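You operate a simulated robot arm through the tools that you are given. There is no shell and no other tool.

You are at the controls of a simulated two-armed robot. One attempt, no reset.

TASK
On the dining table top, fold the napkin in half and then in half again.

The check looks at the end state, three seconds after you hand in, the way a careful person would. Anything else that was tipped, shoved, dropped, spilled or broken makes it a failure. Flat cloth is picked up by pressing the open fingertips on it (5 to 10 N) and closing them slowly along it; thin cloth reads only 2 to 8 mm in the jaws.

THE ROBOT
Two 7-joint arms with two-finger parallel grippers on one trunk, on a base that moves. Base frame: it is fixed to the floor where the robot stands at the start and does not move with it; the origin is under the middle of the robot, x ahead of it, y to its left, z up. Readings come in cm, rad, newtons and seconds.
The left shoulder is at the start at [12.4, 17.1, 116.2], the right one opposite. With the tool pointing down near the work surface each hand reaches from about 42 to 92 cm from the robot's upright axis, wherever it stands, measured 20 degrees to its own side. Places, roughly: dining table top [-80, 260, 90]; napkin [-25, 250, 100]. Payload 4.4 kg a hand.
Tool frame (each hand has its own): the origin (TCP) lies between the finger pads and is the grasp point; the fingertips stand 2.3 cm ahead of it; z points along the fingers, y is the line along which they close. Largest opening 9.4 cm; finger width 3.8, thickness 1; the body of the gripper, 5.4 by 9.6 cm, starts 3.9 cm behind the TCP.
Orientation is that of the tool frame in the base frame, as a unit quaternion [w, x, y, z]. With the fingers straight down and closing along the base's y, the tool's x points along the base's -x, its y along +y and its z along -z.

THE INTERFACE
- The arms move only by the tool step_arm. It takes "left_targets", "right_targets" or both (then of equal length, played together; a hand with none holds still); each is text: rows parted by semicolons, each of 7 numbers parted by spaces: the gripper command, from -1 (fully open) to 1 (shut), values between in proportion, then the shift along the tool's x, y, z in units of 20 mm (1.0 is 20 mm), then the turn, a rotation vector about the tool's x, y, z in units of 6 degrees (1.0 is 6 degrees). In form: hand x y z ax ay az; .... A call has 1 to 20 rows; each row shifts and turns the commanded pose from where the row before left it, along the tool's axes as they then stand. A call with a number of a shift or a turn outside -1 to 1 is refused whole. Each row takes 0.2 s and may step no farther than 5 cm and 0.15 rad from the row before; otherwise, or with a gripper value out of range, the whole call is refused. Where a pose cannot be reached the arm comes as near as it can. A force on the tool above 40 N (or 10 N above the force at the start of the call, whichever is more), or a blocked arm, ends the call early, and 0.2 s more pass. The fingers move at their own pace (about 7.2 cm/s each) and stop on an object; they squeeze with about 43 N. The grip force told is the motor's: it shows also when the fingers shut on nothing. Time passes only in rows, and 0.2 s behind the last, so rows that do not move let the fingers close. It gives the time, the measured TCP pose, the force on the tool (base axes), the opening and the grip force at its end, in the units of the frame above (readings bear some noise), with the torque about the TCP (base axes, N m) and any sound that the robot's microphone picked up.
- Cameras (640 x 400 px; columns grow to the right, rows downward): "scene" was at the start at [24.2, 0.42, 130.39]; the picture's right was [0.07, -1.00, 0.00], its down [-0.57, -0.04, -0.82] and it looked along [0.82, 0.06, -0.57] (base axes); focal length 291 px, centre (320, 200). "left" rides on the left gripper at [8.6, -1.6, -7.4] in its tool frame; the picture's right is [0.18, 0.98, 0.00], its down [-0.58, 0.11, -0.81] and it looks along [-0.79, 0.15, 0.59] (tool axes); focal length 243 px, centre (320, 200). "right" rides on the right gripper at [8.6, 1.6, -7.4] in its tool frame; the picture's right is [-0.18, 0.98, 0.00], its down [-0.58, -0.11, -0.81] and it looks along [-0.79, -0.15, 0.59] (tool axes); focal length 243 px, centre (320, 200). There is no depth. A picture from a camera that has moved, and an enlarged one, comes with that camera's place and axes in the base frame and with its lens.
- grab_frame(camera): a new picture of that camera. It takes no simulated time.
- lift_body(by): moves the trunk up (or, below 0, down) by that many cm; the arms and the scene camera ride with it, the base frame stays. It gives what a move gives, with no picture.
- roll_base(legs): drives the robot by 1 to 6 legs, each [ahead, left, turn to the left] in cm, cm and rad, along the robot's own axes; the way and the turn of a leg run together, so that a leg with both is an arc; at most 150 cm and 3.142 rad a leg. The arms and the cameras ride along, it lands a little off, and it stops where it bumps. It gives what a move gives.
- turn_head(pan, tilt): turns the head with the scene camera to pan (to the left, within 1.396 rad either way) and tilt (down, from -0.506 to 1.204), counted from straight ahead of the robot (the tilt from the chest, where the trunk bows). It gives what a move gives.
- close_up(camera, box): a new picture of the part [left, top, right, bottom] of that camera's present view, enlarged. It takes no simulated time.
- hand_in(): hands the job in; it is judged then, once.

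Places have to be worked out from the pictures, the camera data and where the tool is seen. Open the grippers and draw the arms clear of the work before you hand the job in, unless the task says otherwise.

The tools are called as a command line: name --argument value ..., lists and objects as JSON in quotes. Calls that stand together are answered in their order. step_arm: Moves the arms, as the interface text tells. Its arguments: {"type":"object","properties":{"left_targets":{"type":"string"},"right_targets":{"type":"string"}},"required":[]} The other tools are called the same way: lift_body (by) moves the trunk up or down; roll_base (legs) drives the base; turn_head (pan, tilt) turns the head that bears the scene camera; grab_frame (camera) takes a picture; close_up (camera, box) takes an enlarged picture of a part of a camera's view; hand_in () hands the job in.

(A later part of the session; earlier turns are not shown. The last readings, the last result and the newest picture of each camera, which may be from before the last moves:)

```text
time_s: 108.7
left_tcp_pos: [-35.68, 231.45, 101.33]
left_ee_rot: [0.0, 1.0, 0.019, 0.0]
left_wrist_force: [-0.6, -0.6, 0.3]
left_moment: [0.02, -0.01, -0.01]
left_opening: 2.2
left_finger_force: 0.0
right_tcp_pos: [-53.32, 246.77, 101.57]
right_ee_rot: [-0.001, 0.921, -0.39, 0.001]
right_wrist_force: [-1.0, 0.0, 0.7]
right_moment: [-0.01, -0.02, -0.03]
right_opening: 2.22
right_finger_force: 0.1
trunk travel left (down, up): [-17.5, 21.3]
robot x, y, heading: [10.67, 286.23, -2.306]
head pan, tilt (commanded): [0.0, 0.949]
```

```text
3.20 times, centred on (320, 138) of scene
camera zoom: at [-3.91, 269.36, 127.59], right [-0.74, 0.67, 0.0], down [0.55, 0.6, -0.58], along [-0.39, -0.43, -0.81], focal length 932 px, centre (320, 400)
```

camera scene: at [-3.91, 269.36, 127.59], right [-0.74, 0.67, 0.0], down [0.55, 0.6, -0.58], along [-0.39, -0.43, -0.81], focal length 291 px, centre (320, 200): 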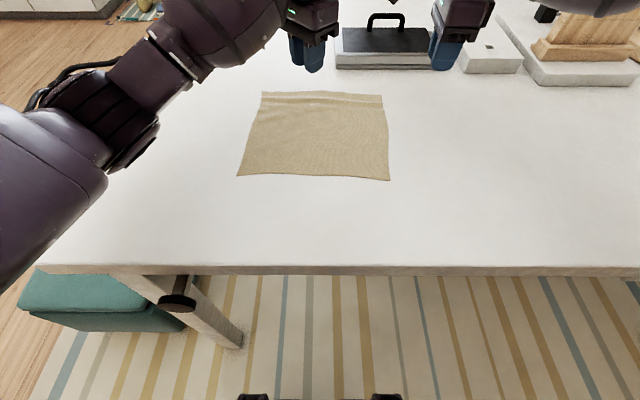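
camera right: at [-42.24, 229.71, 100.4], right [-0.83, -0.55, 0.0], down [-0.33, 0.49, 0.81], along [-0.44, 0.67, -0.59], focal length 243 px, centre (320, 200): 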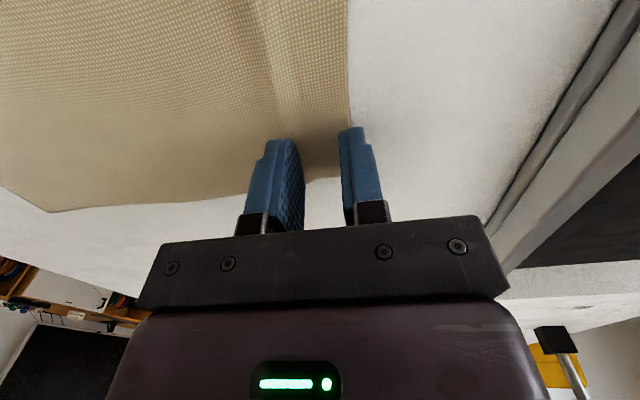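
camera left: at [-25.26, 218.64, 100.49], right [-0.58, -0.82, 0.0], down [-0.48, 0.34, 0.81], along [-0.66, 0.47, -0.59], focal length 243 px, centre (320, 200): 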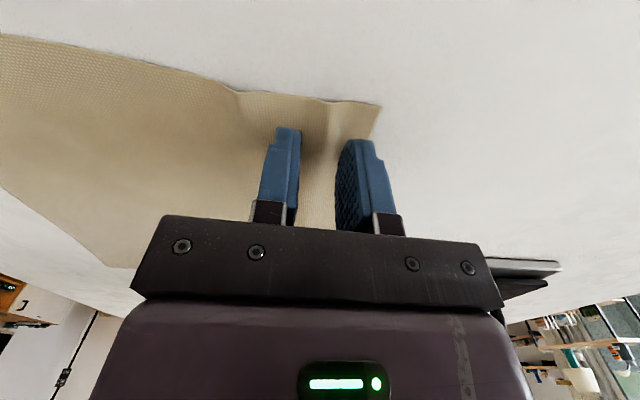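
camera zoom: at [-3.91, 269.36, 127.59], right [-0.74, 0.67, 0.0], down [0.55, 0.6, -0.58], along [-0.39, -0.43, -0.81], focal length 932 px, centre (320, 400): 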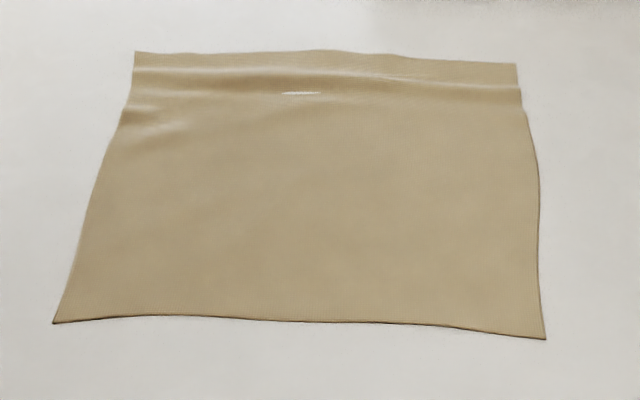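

Napkin corners now: FL [-32.2,219.8], FR [-50.2,237.9], NL [-15,236.3], NR [-33.3,254.5]. I turn the left hand back parallel to the right one and bring both over their far corners.

step_arm --left_targets "0.53 0 0 0 0 0 1; 0.53 0 0 0 0 0 1; 0.53 0 0 0 0 0 1; 0.53 0 0 0 0 0 1; 0.53 0 0 0 0 0 1; 0.53 0 0 0 0 0 1; 0.53 0 0 0 0 0 1; 0.53 0 0 0 0 0 0.95; 0.53 0.975 0.51 0 0 0 0; 0.53 0.975 0.51 0 0 0 0; 0.53 0.975 0.51 0 0 0 0; 0.53 0.975 0.51 0 0 0 0; 0.53 0 0 0 0 0 0"

step_arm --right_targets "0.53 0.96 0.208 0 0 0 0; 0.53 0.96 0.208 0 0 0 0; 0.53 0.96 0.208 0 0 0 0; 0.53 0.96 0.208 0 0 0 0; 0.53 0.96 0.208 0 0 0 0; 0.53 0.96 0.208 0 0 0 0; 0.53 0 0 0 0 0 0"

grab_frame --camera "left"

grab_frame --camera "right"

```text
time_s: 111.5
left_tcp_pos: [-33.06, 223.14, 101.31]
left_ee_rot: [0.0, 0.922, -0.387, 0.0]
left_wrist_force: [-0.7, 0.4, -1.1]
left_moment: [-0.02, 0.01, 0.02]
left_opening: 2.19
left_finger_force: 0.0
right_tcp_pos: [-53.35, 246.66, 101.47]
right_ee_rot: [0.0, 0.921, -0.39, 0.0]
right_wrist_force: [0.1, -0.1, -0.8]
right_moment: [-0.01, 0.02, 0.0]
right_opening: 2.21
right_finger_force: 0.0
trunk travel left (down, up): [-17.5, 21.3]
robot x, y, heading: [10.88, 286.24, -2.313]
head pan, tilt (commanded): [0.0, 0.949]
```

```text
time_s: 113.1
left_tcp_pos: [-33.01, 223.2, 101.35]
left_ee_rot: [0.0, 0.922, -0.388, 0.001]
left_wrist_force: [0.3, -0.2, 0.9]
left_moment: [0.03, -0.01, 0.01]
left_opening: 2.18
left_finger_force: 0.1
right_tcp_pos: [-47.01, 236.88, 101.65]
right_ee_rot: [-0.001, 0.921, -0.39, 0.001]
right_wrist_force: [-0.4, 0.5, 1.0]
right_moment: [0.0, 0.02, -0.02]
right_opening: 2.19
right_finger_force: 0.0
trunk travel left (down, up): [-17.5, 21.3]
robot x, y, heading: [11.24, 286.25, -2.305]
head pan, tilt (commanded): [0.0, 0.949]
```

```text
taken
camera left: at [-25.92, 218.09, 108.9], right [-0.57, -0.82, 0.0], down [-0.48, 0.34, 0.81], along [-0.66, 0.46, -0.59], focal length 243 px, centre (320, 200)
```

left: 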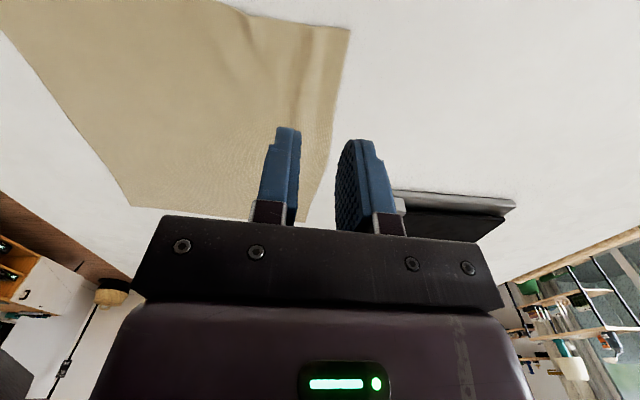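

```text
taken
camera right: at [-42.11, 229.48, 109.03], right [-0.83, -0.55, 0.0], down [-0.33, 0.49, 0.81], along [-0.44, 0.67, -0.59], focal length 243 px, centre (320, 200)
```

right: 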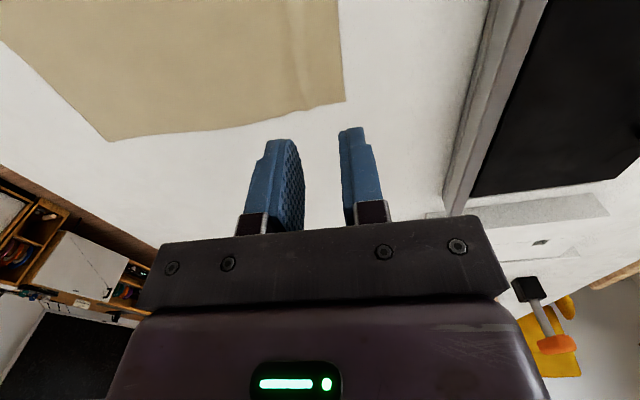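

Both hands are centred 1.5–1.7 cm inside the far edge. I descend to just above contact.

step_arm --left_targets "0.53 0 0.08 0.83 0 0 0; 0.53 0 0 0.83 0 0 0; 0.53 0 0 0.83 0 0 0; 0.53 0 0 0.83 0 0 0; 0.53 0 0 0.83 0 0 0; 0.53 0 0 0 0 0 0" --right_targets "0.53 0 0 0.86 0 0 0; 0.53 0 0 0.86 0 0 0; 0.53 0 0 0.86 0 0 0; 0.53 0 0 0.86 0 0 0; 0.53 0 0 0.86 0 0 0; 0.53 0 0 0 0 0 0"

grab_frame --camera "left"

grab_frame --camera "right"

```text
time_s: 114.5
left_tcp_pos: [-33.17, 223.08, 93.0]
left_ee_rot: [0.0, 0.922, -0.387, 0.0]
left_wrist_force: [0.2, -0.1, 0.3]
left_moment: [0.0, 0.05, -0.01]
left_opening: 2.22
left_finger_force: 0.1
right_tcp_pos: [-47.06, 236.9, 93.07]
right_ee_rot: [0.0, 0.921, -0.391, 0.001]
right_wrist_force: [-0.5, 0.6, 0.1]
right_moment: [-0.01, -0.01, -0.01]
right_opening: 2.22
right_finger_force: 0.1
trunk travel left (down, up): [-17.5, 21.3]
robot x, y, heading: [10.98, 286.26, -2.307]
head pan, tilt (commanded): [0.0, 0.949]
```

```text
taken
camera left: at [-26.07, 218.01, 100.51], right [-0.57, -0.82, 0.0], down [-0.48, 0.34, 0.81], along [-0.66, 0.46, -0.59], focal length 243 px, centre (320, 200)
```

left: 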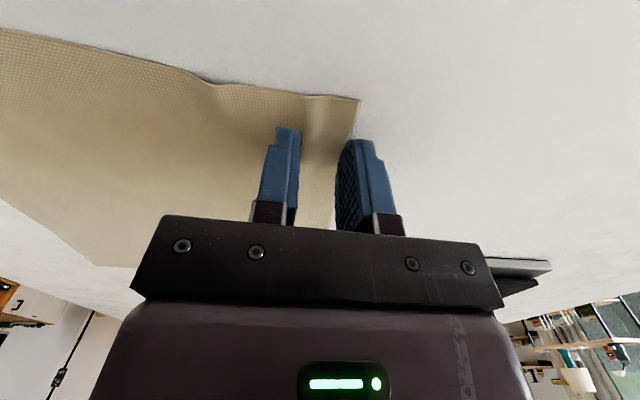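

```text
taken
camera right: at [-42.11, 229.56, 100.46], right [-0.83, -0.55, 0.0], down [-0.33, 0.49, 0.81], along [-0.44, 0.67, -0.59], focal length 243 px, centre (320, 200)
```

right: 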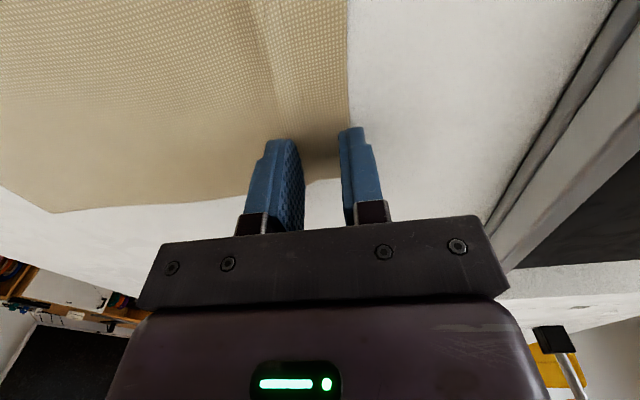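

Fingers straddle just at the edge as planned. I press both down gently.

step_arm --left_targets "0.53 0 0 0.1 0 0 0; 0.53 0 0 0.1 0 0 0; 0.53 0 0 0.06 0 0 0; 0.53 0 0 0.04 0 0 0; 0.53 0 0 0 0 0 0" --right_targets "0.53 0 0 0.1 0 0 0; 0.53 0 0 0.1 0 0 0; 0.53 0 0 0.08 0 0 0; 0.53 0 0 0.06 0 0 0; 0.53 0 0 0 0 0 0"

```text
time_s: 115.7
left_tcp_pos: [-33.29, 222.97, 92.53]
left_ee_rot: [0.001, 0.922, -0.387, 0.0]
left_wrist_force: [-0.9, 0.7, 0.3]
left_moment: [-0.04, -0.01, 0.0]
left_opening: 2.22
left_finger_force: 0.2
right_tcp_pos: [-47.06, 236.72, 92.43]
right_ee_rot: [0.001, 0.921, -0.39, 0.001]
right_wrist_force: [0.2, 0.6, 7.9]
right_moment: [0.02, 0.1, -0.04]
right_opening: 2.2
right_finger_force: 0.2
trunk travel left (down, up): [-17.5, 21.3]
robot x, y, heading: [11.39, 286.04, -2.308]
head pan, tilt (commanded): [0.0, 0.949]
```

Right presses with 8 N; left needs ~1.2 mm more. Then I close both slowly.

step_arm --left_targets "0.53 0 0 0.05 0 0 0; 0.53 0 0 0.02 0 0 0; 0.57 0 0 0 0 0 0; 0.61 0 0 0 0 0 0; 0.65 0 0 0 0 0 0; 0.69 0 0 0 0 0 0; 0.73 0 0 0 0 0 0; 0.77 0 0 0 0 0 0" --right_targets "0.53 0 0 0 0 0 0; 0.53 0 0 0 0 0 0; 0.57 0 0 0 0 0 0; 0.61 0 0 0 0 0 0; 0.65 0 0 0 0 0 0; 0.69 0 0 0 0 0 0; 0.73 0 0 0 0 0 0; 0.77 0 0 0 0 0 0"

grab_frame --camera "left"

grab_frame --camera "right"

```text
time_s: 117.5
left_tcp_pos: [-33.17, 223.1, 92.49]
left_ee_rot: [0.001, 0.922, -0.387, 0.0]
left_wrist_force: [-0.3, 0.5, 1.8]
left_moment: [-0.04, 0.02, -0.01]
left_opening: 1.07
left_finger_force: 0.0
right_tcp_pos: [-47.0, 236.83, 92.51]
right_ee_rot: [0.0, 0.921, -0.39, 0.001]
right_wrist_force: [0.9, -0.3, 15.3]
right_moment: [0.05, 0.13, 0.01]
right_opening: 1.16
right_finger_force: 0.3
trunk travel left (down, up): [-17.5, 21.3]
robot x, y, heading: [11.1, 286.32, -2.31]
head pan, tilt (commanded): [0.0, 0.949]
```

```text
taken
camera left: at [-26.03, 218.04, 99.91], right [-0.57, -0.82, 0.0], down [-0.48, 0.34, 0.81], along [-0.66, 0.46, -0.59], focal length 243 px, centre (320, 200)
```

left: 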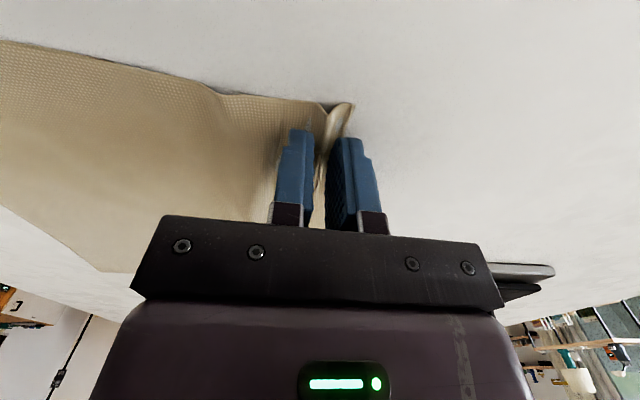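

```text
taken
camera right: at [-42.14, 229.51, 99.85], right [-0.83, -0.55, 0.0], down [-0.33, 0.49, 0.8], along [-0.44, 0.67, -0.59], focal length 243 px, centre (320, 200)
```

right: 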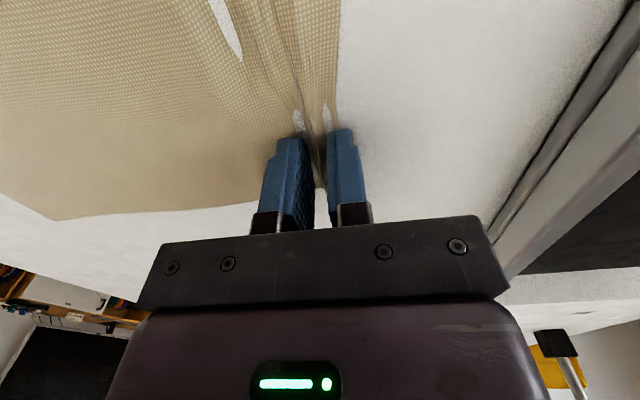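

Small ridges have formed at both hands right by the edge. I finish closing, easing the right press a touch.

step_arm --left_targets "0.81 0 0 0 0 0 0; 0.85 0 0 0 0 0 0; 0.89 0 0 0 0 0 0; 0.93 0 0 0 0 0 0; 0.97 0 0 0 0 0 0; 1 0 0 0 0 0 0; 1 0 0 0 0 0 0; 1 0 0 0 0 0 0" --right_targets "0.81 0 0 -0.03 0 0 0; 0.85 0 0 0 0 0 0; 0.89 0 0 0 0 0 0; 0.93 0 0 0 0 0 0; 0.97 0 0 0 0 0 0; 1 0 0 0 0 0 0; 1 0 0 0 0 0 0; 1 0 0 0 0 0 0"

grab_frame --camera "left"

grab_frame --camera "right"

```text
time_s: 119.3
left_tcp_pos: [-33.17, 222.94, 92.39]
left_ee_rot: [0.001, 0.922, -0.388, -0.001]
left_wrist_force: [-2.0, 1.8, 8.8]
left_moment: [0.01, 0.01, 0.02]
left_opening: 0.14
left_finger_force: 42.7
right_tcp_pos: [-47.04, 236.84, 92.42]
right_ee_rot: [-0.001, 0.921, -0.39, 0.002]
right_wrist_force: [1.0, -1.8, 4.7]
right_moment: [-0.05, -0.03, 0.01]
right_opening: 0.19
right_finger_force: 42.5
trunk travel left (down, up): [-17.5, 21.3]
robot x, y, heading: [11.2, 286.18, -2.305]
head pan, tilt (commanded): [0.0, 0.949]
```

```text
taken
camera left: at [-26.06, 218.04, 99.9], right [-0.57, -0.82, 0.0], down [-0.48, 0.34, 0.81], along [-0.66, 0.46, -0.59], focal length 243 px, centre (320, 200)
```

left: 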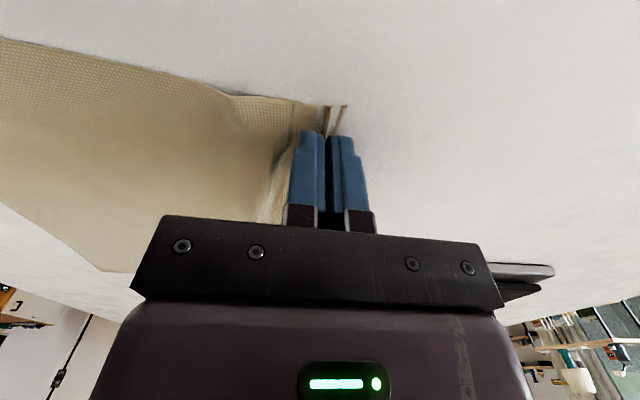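

```text
taken
camera right: at [-42.15, 229.5, 99.85], right [-0.83, -0.55, 0.0], down [-0.33, 0.49, 0.81], along [-0.44, 0.67, -0.59], focal length 243 px, centre (320, 200)
```

right: 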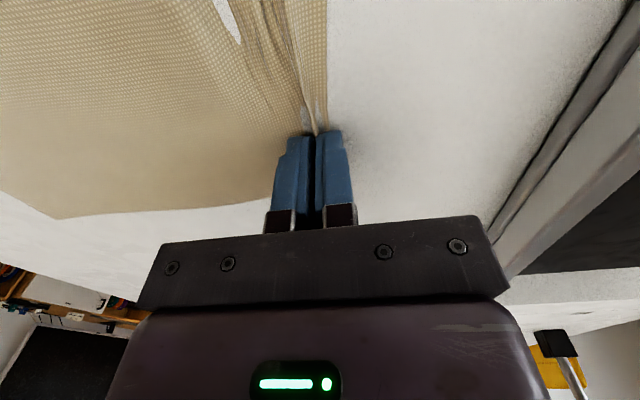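

Both closed with ~1.5–2 mm in the jaws and only a small lip beyond. I lift 4 cm and check the hold.

step_arm --left_targets "1 0 0 -0.4 0 0 0; 1 0 0 -0.5 0 0 0; 1 0 0 -0.5 0 0 0; 1 0 0 -0.6 0 0 0; 1 0 0 0 0 0 0" --right_targets "1 0 0 -0.4 0 0 0; 1 0 0 -0.5 0 0 0; 1 0 0 -0.5 0 0 0; 1 0 0 -0.6 0 0 0; 1 0 0 0 0 0 0"

grab_frame --camera "left"

grab_frame --camera "right"

grab_frame --camera "scene"

```text
time_s: 120.5
left_tcp_pos: [-33.33, 222.94, 96.21]
left_ee_rot: [-0.001, 0.922, -0.387, 0.0]
left_wrist_force: [-1.1, 0.4, -0.3]
left_moment: [0.03, 0.02, -0.01]
left_opening: 0.16
left_finger_force: 42.9
right_tcp_pos: [-47.27, 236.72, 96.15]
right_ee_rot: [-0.001, 0.921, -0.39, 0.001]
right_wrist_force: [0.4, -1.1, -0.1]
right_moment: [0.01, -0.05, 0.0]
right_opening: 0.21
right_finger_force: 43.3
trunk travel left (down, up): [-17.5, 21.3]
robot x, y, heading: [11.31, 286.12, -2.31]
head pan, tilt (commanded): [0.0, 0.949]
```

```text
taken
camera left: at [-26.21, 217.94, 103.68], right [-0.57, -0.82, 0.0], down [-0.49, 0.34, 0.81], along [-0.66, 0.46, -0.59], focal length 243 px, centre (320, 200)
```

left: 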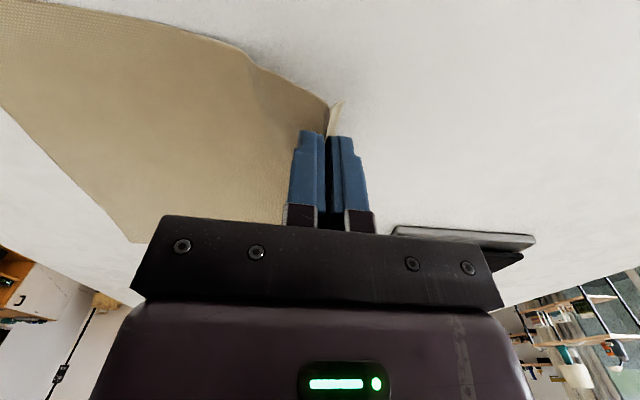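

```text
taken
camera right: at [-42.28, 229.4, 103.58], right [-0.83, -0.55, 0.0], down [-0.33, 0.49, 0.81], along [-0.44, 0.67, -0.59], focal length 243 px, centre (320, 200)
```

right: 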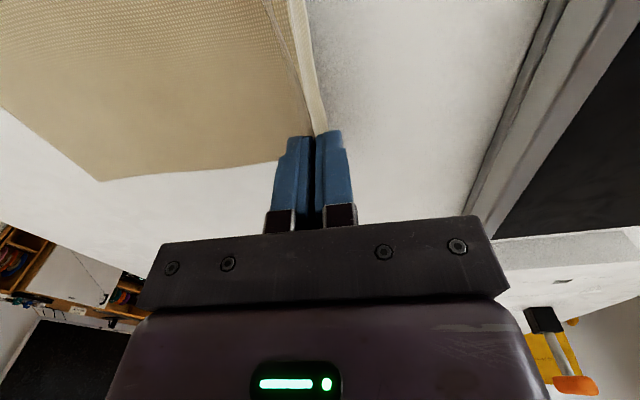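

```text
taken
camera scene: at [-3.94, 269.32, 127.57], right [-0.74, 0.67, 0.0], down [0.55, 0.6, -0.58], along [-0.39, -0.43, -0.81], focal length 291 px, centre (320, 200)
```

scene: 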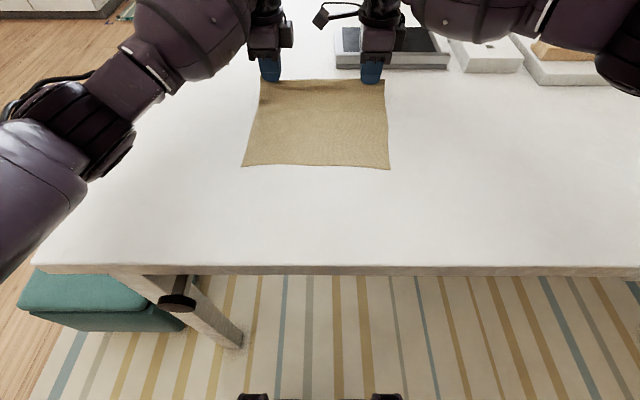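

Both hands hold the far edge firmly with the cloth smooth. Now the first half of the fold: arc both hands up and back over the middle, tilting the fingers forward as they go.

step_arm --left_targets "1 0 -0.53 -0.715 0 0 0; 1 0 -0.48 -0.575 0 0 0; 1 0 -0.575 -0.48 0 0 0; 1 0 -0.74 -0.37 -0.75 0 0; 1 0 -0.768 -0.311 -0.75 0 0; 1 0 -0.802 -0.244 -0.75 0 0; 1 0 -0.818 -0.171 -0.75 0 0; 1 0 -0.836 -0.098 -0.75 0 0" --right_targets "1 0 -0.53 -0.715 0 0 0; 1 0 -0.48 -0.575 0 0 0; 1 0 -0.575 -0.48 0 0 0; 1 0 -0.74 -0.37 -0.75 0 0; 1 0 -0.768 -0.311 -0.75 0 0; 1 0 -0.802 -0.244 -0.75 0 0; 1 0 -0.818 -0.171 -0.75 0 0; 1 0 -0.836 -0.098 -0.75 0 0"

grab_frame --camera "scene"

grab_frame --camera "left"

grab_frame --camera "right"

```text
time_s: 122.3
left_tcp_pos: [-25.01, 230.92, 100.94]
left_ee_rot: [0.181, 0.904, -0.38, -0.076]
left_wrist_force: [-0.6, 1.8, 0.0]
left_moment: [0.0, 0.0, -0.03]
left_opening: 0.17
left_finger_force: 43.3
right_tcp_pos: [-39.13, 244.54, 101.05]
right_ee_rot: [0.18, 0.903, -0.383, -0.075]
right_wrist_force: [0.0, -1.6, 0.1]
right_moment: [0.0, -0.07, 0.06]
right_opening: 0.16
right_finger_force: 43.0
trunk travel left (down, up): [-17.5, 21.3]
robot x, y, heading: [11.32, 285.75, -2.311]
head pan, tilt (commanded): [0.0, 0.949]
```

```text
taken
camera scene: at [-3.88, 269.37, 127.6], right [-0.74, 0.67, 0.0], down [0.55, 0.6, -0.58], along [-0.39, -0.43, -0.81], focal length 291 px, centre (320, 200)
```

scene: 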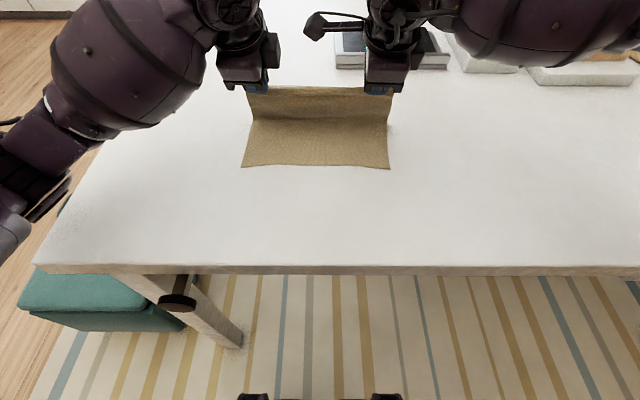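

```text
taken
camera left: at [-16.01, 227.89, 107.23], right [-0.52, -0.77, 0.38], down [-0.26, 0.56, 0.79], along [-0.81, 0.31, -0.49], focal length 243 px, centre (320, 200)
```

left: 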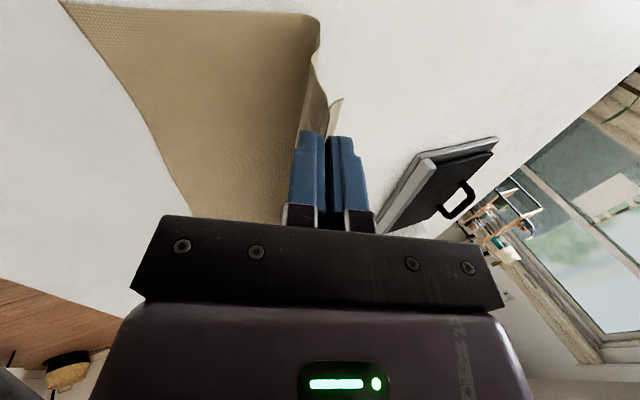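

```text
taken
camera right: at [-32.08, 239.31, 108.55], right [-0.78, -0.5, 0.38], down [-0.11, 0.7, 0.7], along [-0.61, 0.51, -0.61], focal length 243 px, centre (320, 200)
```

right: 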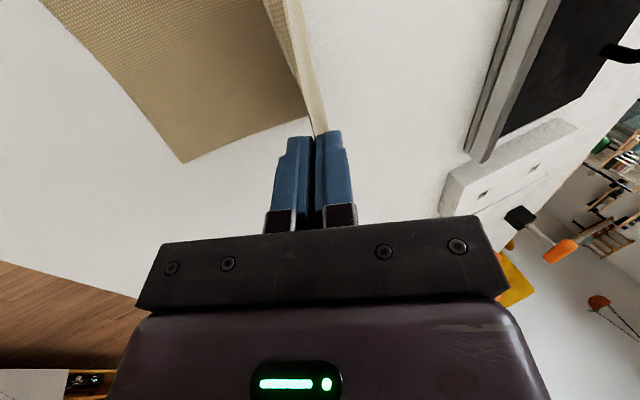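

The cloth stands up like a wall over the middle with the near half undisturbed. I continue the arc down toward the near edge.

step_arm --left_targets "1 0 -0.834 -0.026 -0.75 0 0; 1 0 -0.841 0.043 -0.75 0 0; 1 0 -0.831 0.113 -0.75 0 0; 1 0 -0.816 0.186 -0.75 0 0; 1 0 -0.75 0.251 -0.75 0 0" --right_targets "1 0 -0.834 -0.026 -0.75 0 0; 1 0 -0.841 0.043 -0.75 0 0; 1 0 -0.831 0.113 -0.75 0 0; 1 0 -0.816 0.186 -0.75 0 0; 1 0 -0.75 0.251 -0.75 0 0"

grab_frame --camera "scene"

grab_frame --camera "left"

grab_frame --camera "right"

```text
time_s: 123.5
left_tcp_pos: [-20.8, 235.29, 95.82]
left_ee_rot: [0.354, 0.852, -0.357, -0.148]
left_wrist_force: [-0.4, 0.4, 0.3]
left_moment: [0.07, -0.03, 0.0]
left_opening: 0.16
left_finger_force: 43.3
right_tcp_pos: [-34.66, 248.77, 95.92]
right_ee_rot: [0.352, 0.851, -0.362, -0.148]
right_wrist_force: [0.1, 0.0, -0.1]
right_moment: [0.0, 0.0, 0.0]
right_opening: 0.2
right_finger_force: 42.9
trunk travel left (down, up): [-17.5, 21.3]
robot x, y, heading: [11.12, 286.48, -2.31]
head pan, tilt (commanded): [0.0, 0.949]
```

```text
taken
camera scene: at [-3.93, 269.33, 127.58], right [-0.74, 0.67, 0.0], down [0.55, 0.6, -0.58], along [-0.39, -0.43, -0.81], focal length 291 px, centre (320, 200)
```

scene: 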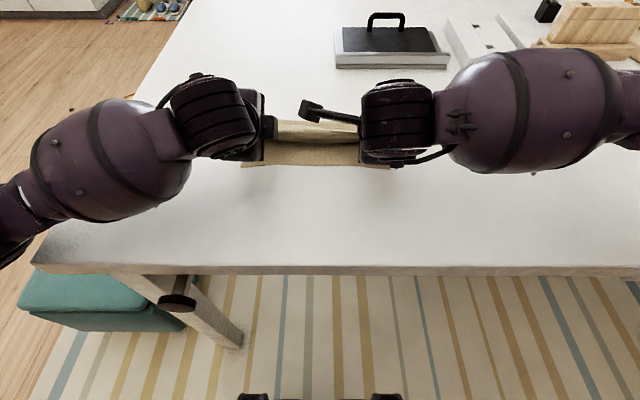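

```text
taken
camera left: at [-10.24, 233.55, 99.9], right [-0.37, -0.62, 0.7], down [-0.05, 0.76, 0.65], along [-0.93, 0.2, -0.31], focal length 243 px, centre (320, 200)
```

left: 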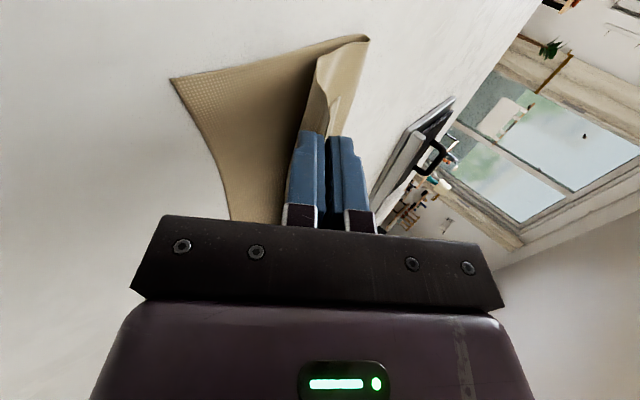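

```text
taken
camera right: at [-25.55, 245.51, 102.3], right [-0.63, -0.35, 0.69], down [0.06, 0.87, 0.49], along [-0.77, 0.35, -0.53], focal length 243 px, centre (320, 200)
```

right: 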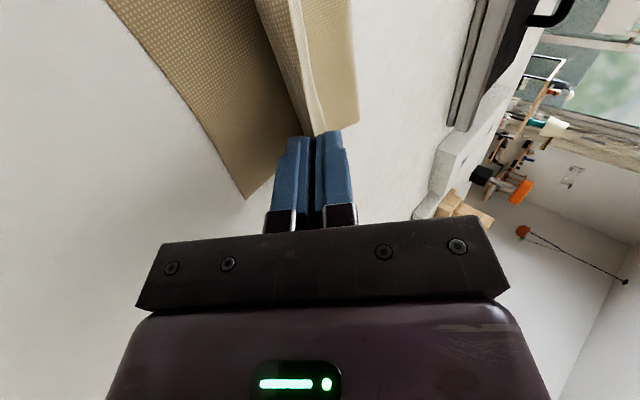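

Cloth is folding over cleanly; hands are tilted 45° with tips ~4 cm above the table. I lower the last bit toward the near edge.

step_arm --left_targets "1 0 -0.5 0.2 -0.75 0 0; 1 0 -0.45 0.25 0 0 0; 1 0 -0.3 0.2 0 0 0; 1 0 0 0 0 0 0" --right_targets "1 0 -0.5 0.2 -0.75 0 0; 1 0 -0.45 0.25 0 0 0; 1 0 -0.3 0.2 0 0 0; 1 0 0 0 0 0 0"

grab_frame --camera "scene"

grab_frame --camera "left"

grab_frame --camera "right"

```text
time_s: 124.5
left_tcp_pos: [-20.89, 235.08, 94.88]
left_ee_rot: [0.401, 0.83, -0.351, -0.164]
left_wrist_force: [-1.7, 3.1, 0.2]
left_moment: [0.07, 0.0, -0.05]
left_opening: 0.16
left_finger_force: 43.1
right_tcp_pos: [-34.34, 249.46, 93.79]
right_ee_rot: [0.388, 0.835, -0.356, -0.162]
right_wrist_force: [2.3, -3.6, -0.2]
right_moment: [0.0, -0.04, 0.05]
right_opening: 0.16
right_finger_force: 42.7
trunk travel left (down, up): [-17.5, 21.3]
robot x, y, heading: [11.07, 286.11, -2.309]
head pan, tilt (commanded): [0.0, 0.949]
```

```text
taken
camera scene: at [-4.09, 269.66, 127.84], right [-0.74, 0.67, 0.0], down [0.55, 0.6, -0.58], along [-0.39, -0.43, -0.81], focal length 291 px, centre (320, 200)
```

scene: 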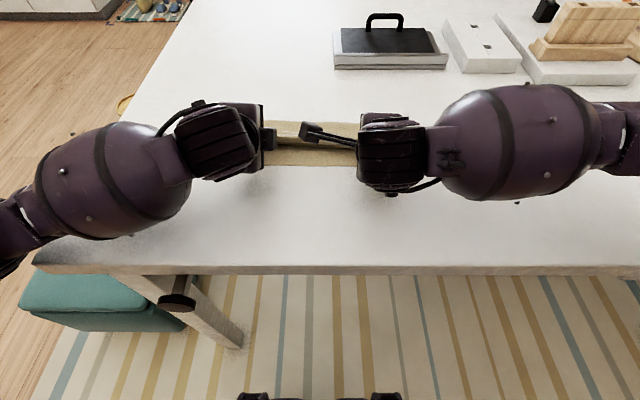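

```text
taken
camera left: at [-9.94, 233.8, 98.31], right [-0.31, -0.55, 0.77], down [-0.01, 0.81, 0.58], along [-0.95, 0.17, -0.26], focal length 243 px, centre (320, 200)
```

left: 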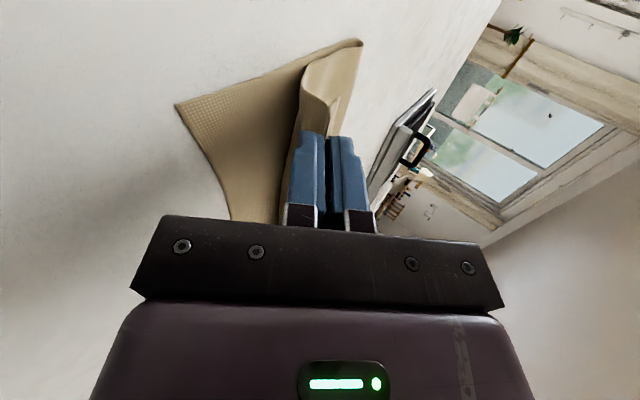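

```text
taken
camera right: at [-24.92, 246.52, 99.91], right [-0.59, -0.31, 0.75], down [0.09, 0.9, 0.43], along [-0.8, 0.32, -0.5], focal length 243 px, centre (320, 200)
```

right: 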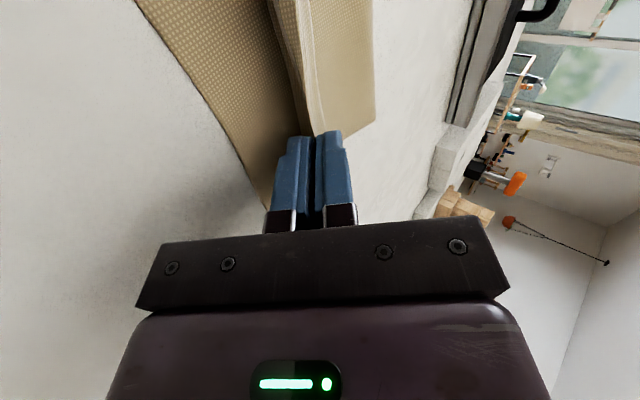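

The left hand lags behind its command and the head shifted slightly, so some part of the left arm is probably touching something. I look toward the left elbow before doing anything else.

turn_head --pan 0.8 --tilt 0.9

grab_frame --camera "scene"

```text
time_s: 125.6
left_tcp_pos: [-20.78, 235.11, 94.77]
left_ee_rot: [0.403, 0.83, -0.35, -0.162]
left_wrist_force: [-2.2, 3.2, -0.2]
left_moment: [0.07, 0.06, -0.07]
left_opening: 0.15
left_finger_force: 43.5
right_tcp_pos: [-34.33, 249.52, 93.62]
right_ee_rot: [0.388, 0.835, -0.355, -0.162]
right_wrist_force: [2.2, -3.0, -0.4]
right_moment: [0.0, -0.09, 0.08]
right_opening: 0.18
right_finger_force: 42.6
trunk travel left (down, up): [-17.5, 21.3]
robot x, y, heading: [10.97, 286.21, -2.308]
head pan, tilt (commanded): [0.799, 0.901]
```

```text
taken
camera scene: at [1.24, 267.56, 128.15], right [-1.0, -0.06, 0.0], down [-0.05, 0.78, -0.62], along [0.04, -0.62, -0.78], focal length 291 px, centre (320, 200)
```

scene: 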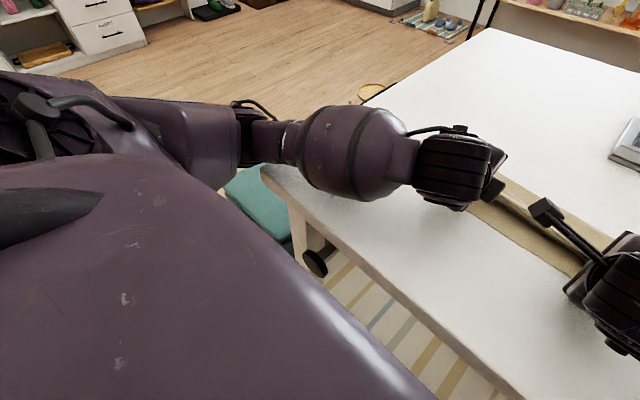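

The left forearm is resting against the table top because the strong tilt lowers the wrist. I reduce the tilt of both hands by 18°, which lifts the forearms.

step_arm --left_targets "1 0 0 -0.1 0.75 0 0; 1 0 0 0 0.75 0 0; 1 0 0 0 0.75 0 0; 1 0 0 0 0.75 0 0; 1 0 0 0 0 0 0" --right_targets "1 0 0 -0.1 0.75 0 0; 1 0 0 0 0.75 0 0; 1 0 0 0 0.75 0 0; 1 0 0 0 0.75 0 0; 1 0 0 0 0 0 0"

grab_frame --camera "scene"

```text
time_s: 126.8
left_tcp_pos: [-18.34, 235.26, 93.62]
left_ee_rot: [0.257, 0.889, -0.365, -0.1]
left_wrist_force: [6.7, -5.7, -4.0]
left_moment: [0.72, 1.06, -0.86]
left_opening: 0.17
left_finger_force: 42.6
right_tcp_pos: [-32.75, 249.46, 93.88]
right_ee_rot: [0.252, 0.887, -0.372, -0.107]
right_wrist_force: [8.9, -6.9, 0.2]
right_moment: [-0.16, -0.1, 0.09]
right_opening: 0.15
right_finger_force: 43.4
trunk travel left (down, up): [-17.5, 21.3]
robot x, y, heading: [11.15, 286.03, -2.3]
head pan, tilt (commanded): [0.799, 0.901]
```

```text
taken
camera scene: at [2.82, 267.65, 128.09], right [-1.0, -0.07, 0.01], down [-0.06, 0.78, -0.62], along [0.03, -0.62, -0.78], focal length 291 px, centre (320, 200)
```

scene: 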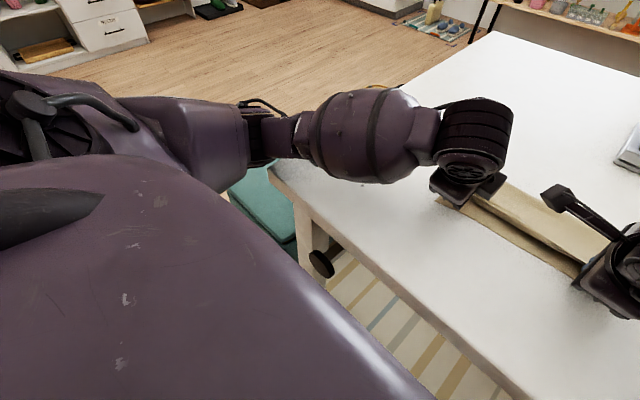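

Forces on both hands went up and the head shifted, so the left arm is still leaning on the table. I raise both hands 2 cm to relieve it.

step_arm --left_targets "1 0 0.25 -0.43 0 0 0; 1 0 0.25 -0.43 0 0 0; 1 0 0 0 0 0 0" --right_targets "1 0 0.15 -0.25 0 0 0; 1 0 0.15 -0.25 0 0 0; 1 0 0 0 0 0 0"

grab_frame --camera "scene"

grab_frame --camera "left"

grab_frame --camera "right"

```text
time_s: 127.6
left_tcp_pos: [-19.88, 235.98, 95.36]
left_ee_rot: [0.251, 0.887, -0.373, -0.105]
left_wrist_force: [-0.9, 0.6, -0.2]
left_moment: [-0.02, 0.05, -0.06]
left_opening: 0.14
left_finger_force: 42.7
right_tcp_pos: [-33.81, 249.72, 94.56]
right_ee_rot: [0.25, 0.886, -0.376, -0.105]
right_wrist_force: [0.7, -1.5, 0.1]
right_moment: [-0.06, 0.0, 0.04]
right_opening: 0.18
right_finger_force: 43.0
trunk travel left (down, up): [-17.5, 21.3]
robot x, y, heading: [10.87, 286.14, -2.309]
head pan, tilt (commanded): [0.799, 0.901]
```

```text
taken
camera scene: at [1.7, 267.43, 127.95], right [-1.0, -0.06, 0.0], down [-0.05, 0.78, -0.62], along [0.04, -0.62, -0.78], focal length 291 px, centre (320, 200)
```

scene: 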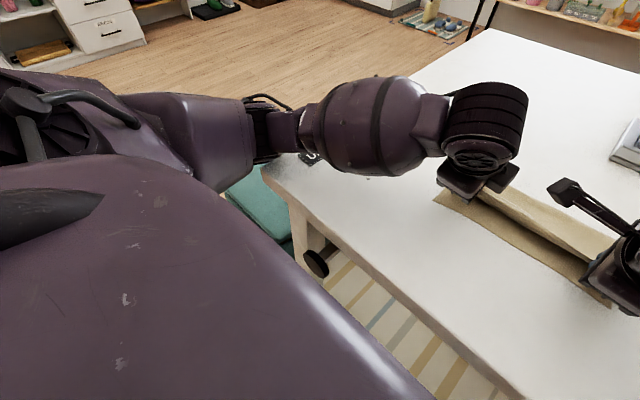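

```text
taken
camera left: at [-10.1, 233.45, 100.85], right [-0.47, -0.72, 0.52], down [-0.17, 0.65, 0.74], along [-0.87, 0.26, -0.43], focal length 243 px, centre (320, 200)
```

left: 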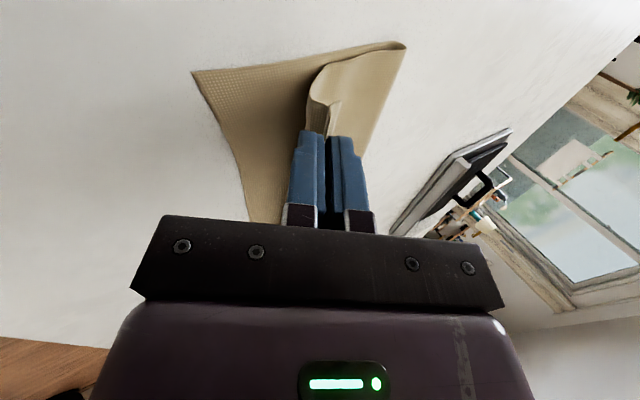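

```text
taken
camera right: at [-25.93, 245.26, 101.81], right [-0.73, -0.45, 0.51], down [-0.03, 0.78, 0.63], along [-0.68, 0.44, -0.58], focal length 243 px, centre (320, 200)
```

right: 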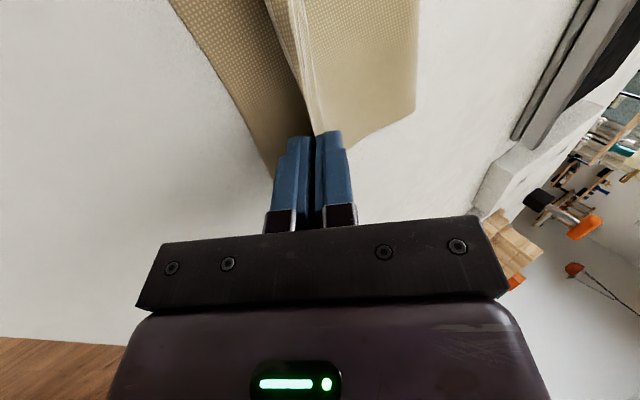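

Forces are back to zero. I look straight ahead to judge how the cloth lies before releasing.

turn_head --pan 0.0 --tilt 1.0

grab_frame --camera "scene"

close_up --camera "scene" --box '[200, 60, 440, 210]'

```text
time_s: 128.7
left_tcp_pos: [-19.88, 235.75, 95.34]
left_ee_rot: [0.251, 0.887, -0.372, -0.106]
left_wrist_force: [-0.3, 0.0, 0.1]
left_moment: [-0.01, 0.01, 0.03]
left_opening: 0.14
left_finger_force: 43.1
right_tcp_pos: [-33.76, 249.55, 94.64]
right_ee_rot: [0.25, 0.886, -0.376, -0.106]
right_wrist_force: [0.2, -0.4, 0.4]
right_moment: [-0.01, -0.02, -0.02]
right_opening: 0.18
right_finger_force: 42.8
trunk travel left (down, up): [-17.5, 21.3]
robot x, y, heading: [10.76, 286.02, -2.306]
head pan, tilt (commanded): [0.0, 1.0]
```

```text
taken
camera scene: at [-3.44, 269.73, 127.28], right [-0.74, 0.67, 0.0], down [0.56, 0.62, -0.54], along [-0.36, -0.4, -0.84], focal length 291 px, centre (320, 200)
```

scene: 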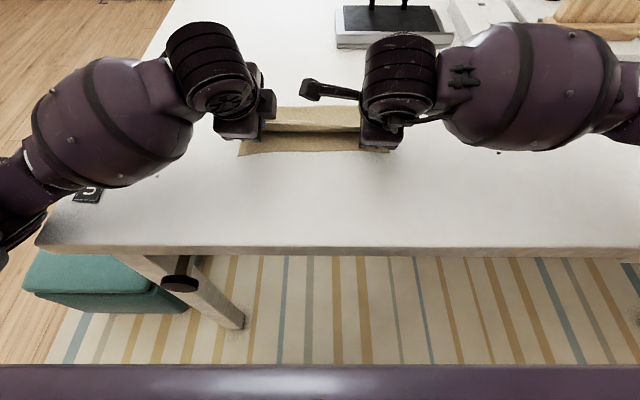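

```text
2.67 times, centred on (320, 135) of scene
camera zoom: at [-3.44, 269.73, 127.28], right [-0.74, 0.67, 0.0], down [0.56, 0.62, -0.54], along [-0.36, -0.4, -0.84], focal length 777 px, centre (320, 373)
```

zoom: 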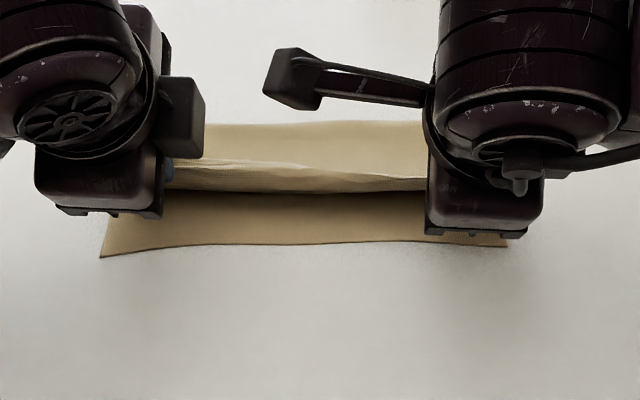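

Something black with a white mark appears near the table's left corner under the left elbow. I zoom in on it.

close_up --camera "scene" --box '[0, 130, 160, 230]'

```text
4.00 times, centred on (80, 180) of scene
camera zoom: at [-3.44, 269.73, 127.28], right [-0.74, 0.67, 0.0], down [0.56, 0.62, -0.54], along [-0.36, -0.4, -0.84], focal length 1165 px, centre (1280, 280)
```

zoom: 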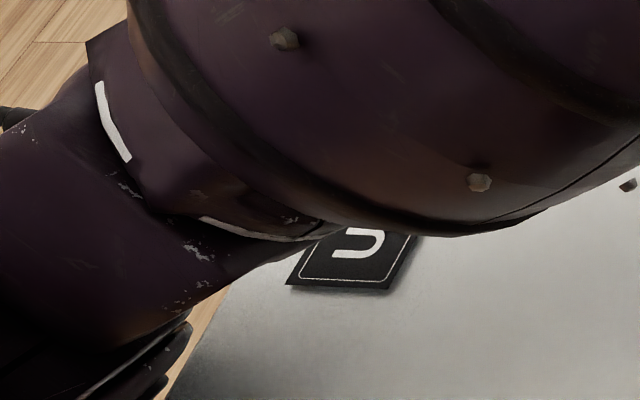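

It is only the arm's own underside plate, which had rested on the table. The folded edge hangs just above the near edge now. I open both jaws slightly and draw back toward me so the upper finger sweeps the gathered lip outward.

step_arm --left_targets "1 0 -0.12 0.2 0 0 0; 0.9 0 0 0 0 0 0; 0.8 0 0 0 0 0 0; 0.74 0 0 0 0 0 0; 0.74 0 -0.3 -0.15 0 0 0; 0.74 0 -0.43 -0.26 0 0 0; 0.74 0 -0.43 -0.26 0 0 0; 0.74 0 0 0 0 0 0" --right_targets "1 0 0 0 0 0 0; 0.9 0 0 0 0 0 0; 0.8 0 0 0 0 0 0; 0.74 0 0 0 0 0 0; 0.74 0 -0.3 -0.15 0 0 0; 0.74 0 -0.43 -0.26 0 0 0; 0.74 0 -0.43 -0.26 0 0 0; 0.74 0 0 0 0 0 0"

grab_frame --camera "left"

grab_frame --camera "right"

close_up --camera "scene" --box '[200, 60, 440, 210]'

```text
time_s: 130.5
left_tcp_pos: [-18.48, 237.91, 94.99]
left_ee_rot: [0.253, 0.887, -0.373, -0.105]
left_wrist_force: [-1.0, 0.1, 0.5]
left_moment: [0.0, 0.01, -0.02]
left_opening: 1.21
left_finger_force: 0.0
right_tcp_pos: [-31.88, 251.66, 94.59]
right_ee_rot: [0.25, 0.886, -0.376, -0.103]
right_wrist_force: [0.5, 0.4, 0.2]
right_moment: [-0.03, 0.0, -0.02]
right_opening: 1.23
right_finger_force: 0.0
trunk travel left (down, up): [-17.5, 21.3]
robot x, y, heading: [11.27, 285.95, -2.309]
head pan, tilt (commanded): [0.0, 1.0]
```

```text
taken
camera left: at [-8.59, 235.36, 100.57], right [-0.47, -0.71, 0.52], down [-0.17, 0.65, 0.74], along [-0.87, 0.26, -0.43], focal length 243 px, centre (320, 200)
```

left: 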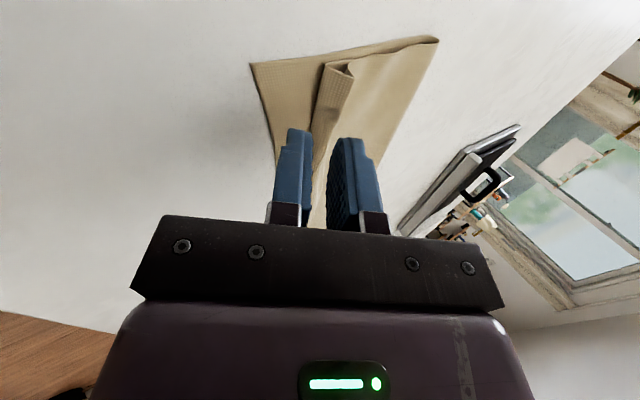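

```text
taken
camera right: at [-24.18, 247.15, 101.74], right [-0.73, -0.45, 0.51], down [-0.04, 0.78, 0.63], along [-0.68, 0.44, -0.59], focal length 243 px, centre (320, 200)
```

right: 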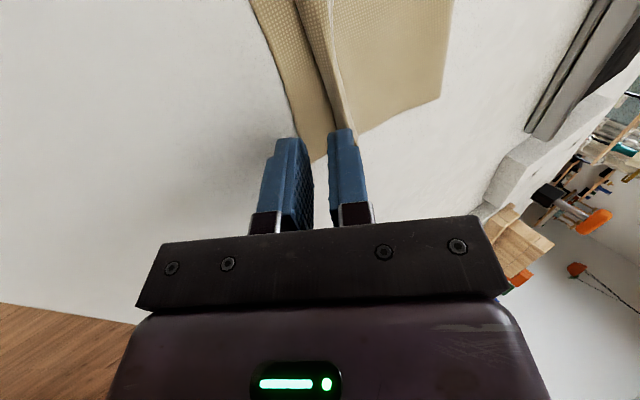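

```text
2.67 times, centred on (320, 135) of scene
camera zoom: at [-3.83, 269.82, 127.28], right [-0.74, 0.67, 0.0], down [0.57, 0.62, -0.54], along [-0.36, -0.4, -0.84], focal length 777 px, centre (320, 373)
```

zoom: 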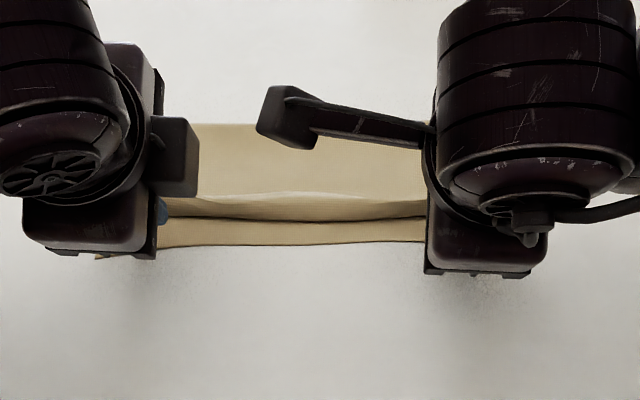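

The top layer has dropped onto the bottom one, but its end is still rolled back by a couple of cm. I withdraw both hands along their axes to see clearly.

step_arm --left_targets "0.74 0 0 -0.6 0 0 0; 0.74 0 0 -1 0 0 0; 0.74 0 0 -1 0 0 0; 0.74 0 0 -1 0 0 0; 0.74 0 0 -1 0 0 0" --right_targets "0.74 0 0 -0.6 0 0 0; 0.74 0 0 -1 0 0 0; 0.74 0 0 -1 0 0 0; 0.74 0 0 -1 0 0 0; 0.74 0 0 -1 0 0 0"

grab_frame --camera "scene"

grab_frame --camera "left"

grab_frame --camera "right"

```text
time_s: 131.7
left_tcp_pos: [-14.52, 241.0, 102.72]
left_ee_rot: [0.25, 0.887, -0.373, -0.105]
left_wrist_force: [0.1, -0.1, -0.6]
left_moment: [-0.01, 0.02, -0.01]
left_opening: 1.21
left_finger_force: 0.0
right_tcp_pos: [-28.66, 254.64, 102.26]
right_ee_rot: [0.25, 0.886, -0.376, -0.104]
right_wrist_force: [-0.7, 0.1, 0.1]
right_moment: [0.0, 0.0, -0.01]
right_opening: 1.21
right_finger_force: 0.1
trunk travel left (down, up): [-17.5, 21.3]
robot x, y, heading: [11.35, 286.25, -2.31]
head pan, tilt (commanded): [0.0, 1.0]
```

```text
taken
camera scene: at [-3.65, 269.63, 127.25], right [-0.74, 0.67, 0.0], down [0.57, 0.62, -0.54], along [-0.36, -0.4, -0.84], focal length 291 px, centre (320, 200)
```

scene: 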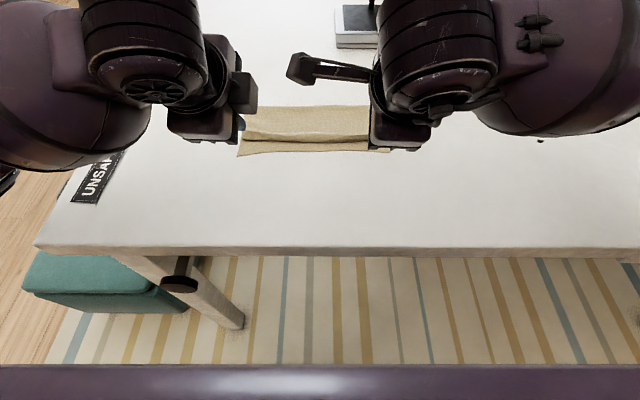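

```text
taken
camera left: at [-4.86, 238.66, 108.22], right [-0.47, -0.72, 0.51], down [-0.17, 0.65, 0.74], along [-0.87, 0.26, -0.43], focal length 243 px, centre (320, 200)
```

left: 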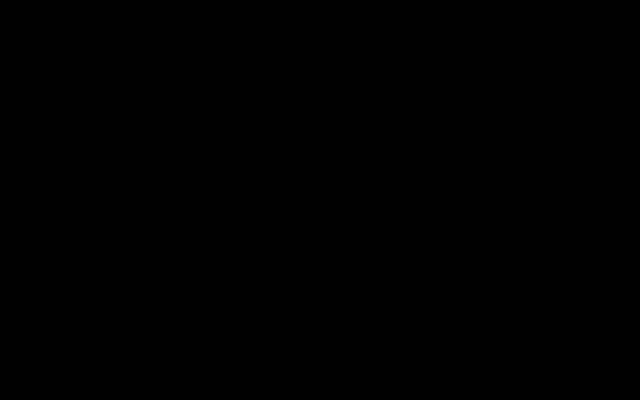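

```text
taken
camera right: at [-20.7, 250.28, 109.56], right [-0.73, -0.45, 0.51], down [-0.04, 0.78, 0.63], along [-0.68, 0.44, -0.58], focal length 243 px, centre (320, 200)
```

right: 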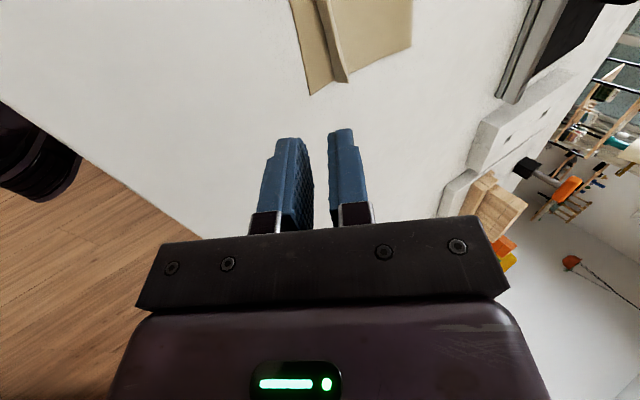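

A strip lettered "UNSA…" shows on or above the table corner, which wasn't there before. I zoom in to understand it.

close_up --camera "scene" --box '[20, 110, 180, 210]'

close_up --camera "scene" --box '[220, 85, 420, 210]'

```text
4.00 times, centred on (100, 160) of scene
camera zoom: at [-3.65, 269.63, 127.25], right [-0.74, 0.67, 0.0], down [0.57, 0.62, -0.54], along [-0.36, -0.4, -0.84], focal length 1165 px, centre (1200, 360)
```

zoom: 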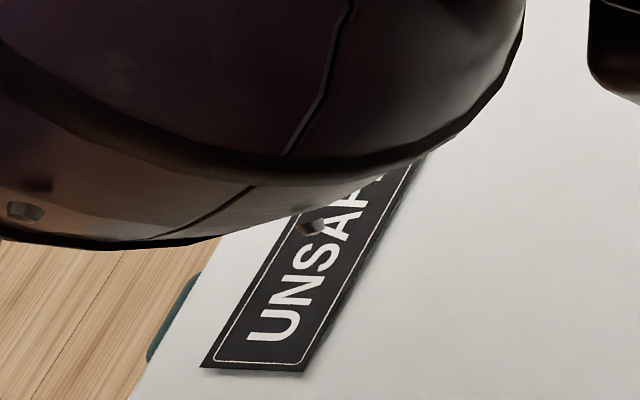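

```text
3.20 times, centred on (320, 148) of scene
camera zoom: at [-3.65, 269.63, 127.25], right [-0.74, 0.67, 0.0], down [0.57, 0.62, -0.54], along [-0.36, -0.4, -0.84], focal length 932 px, centre (320, 368)
```

zoom: 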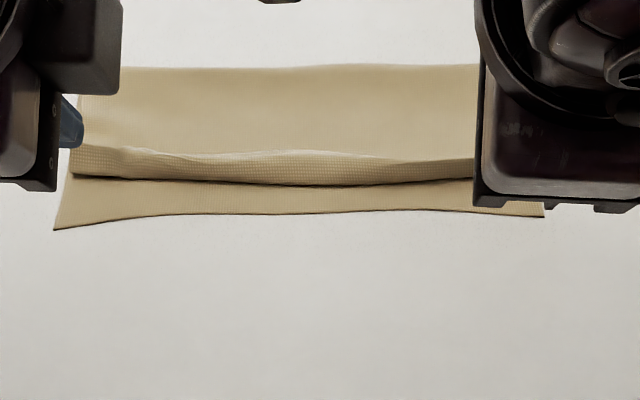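

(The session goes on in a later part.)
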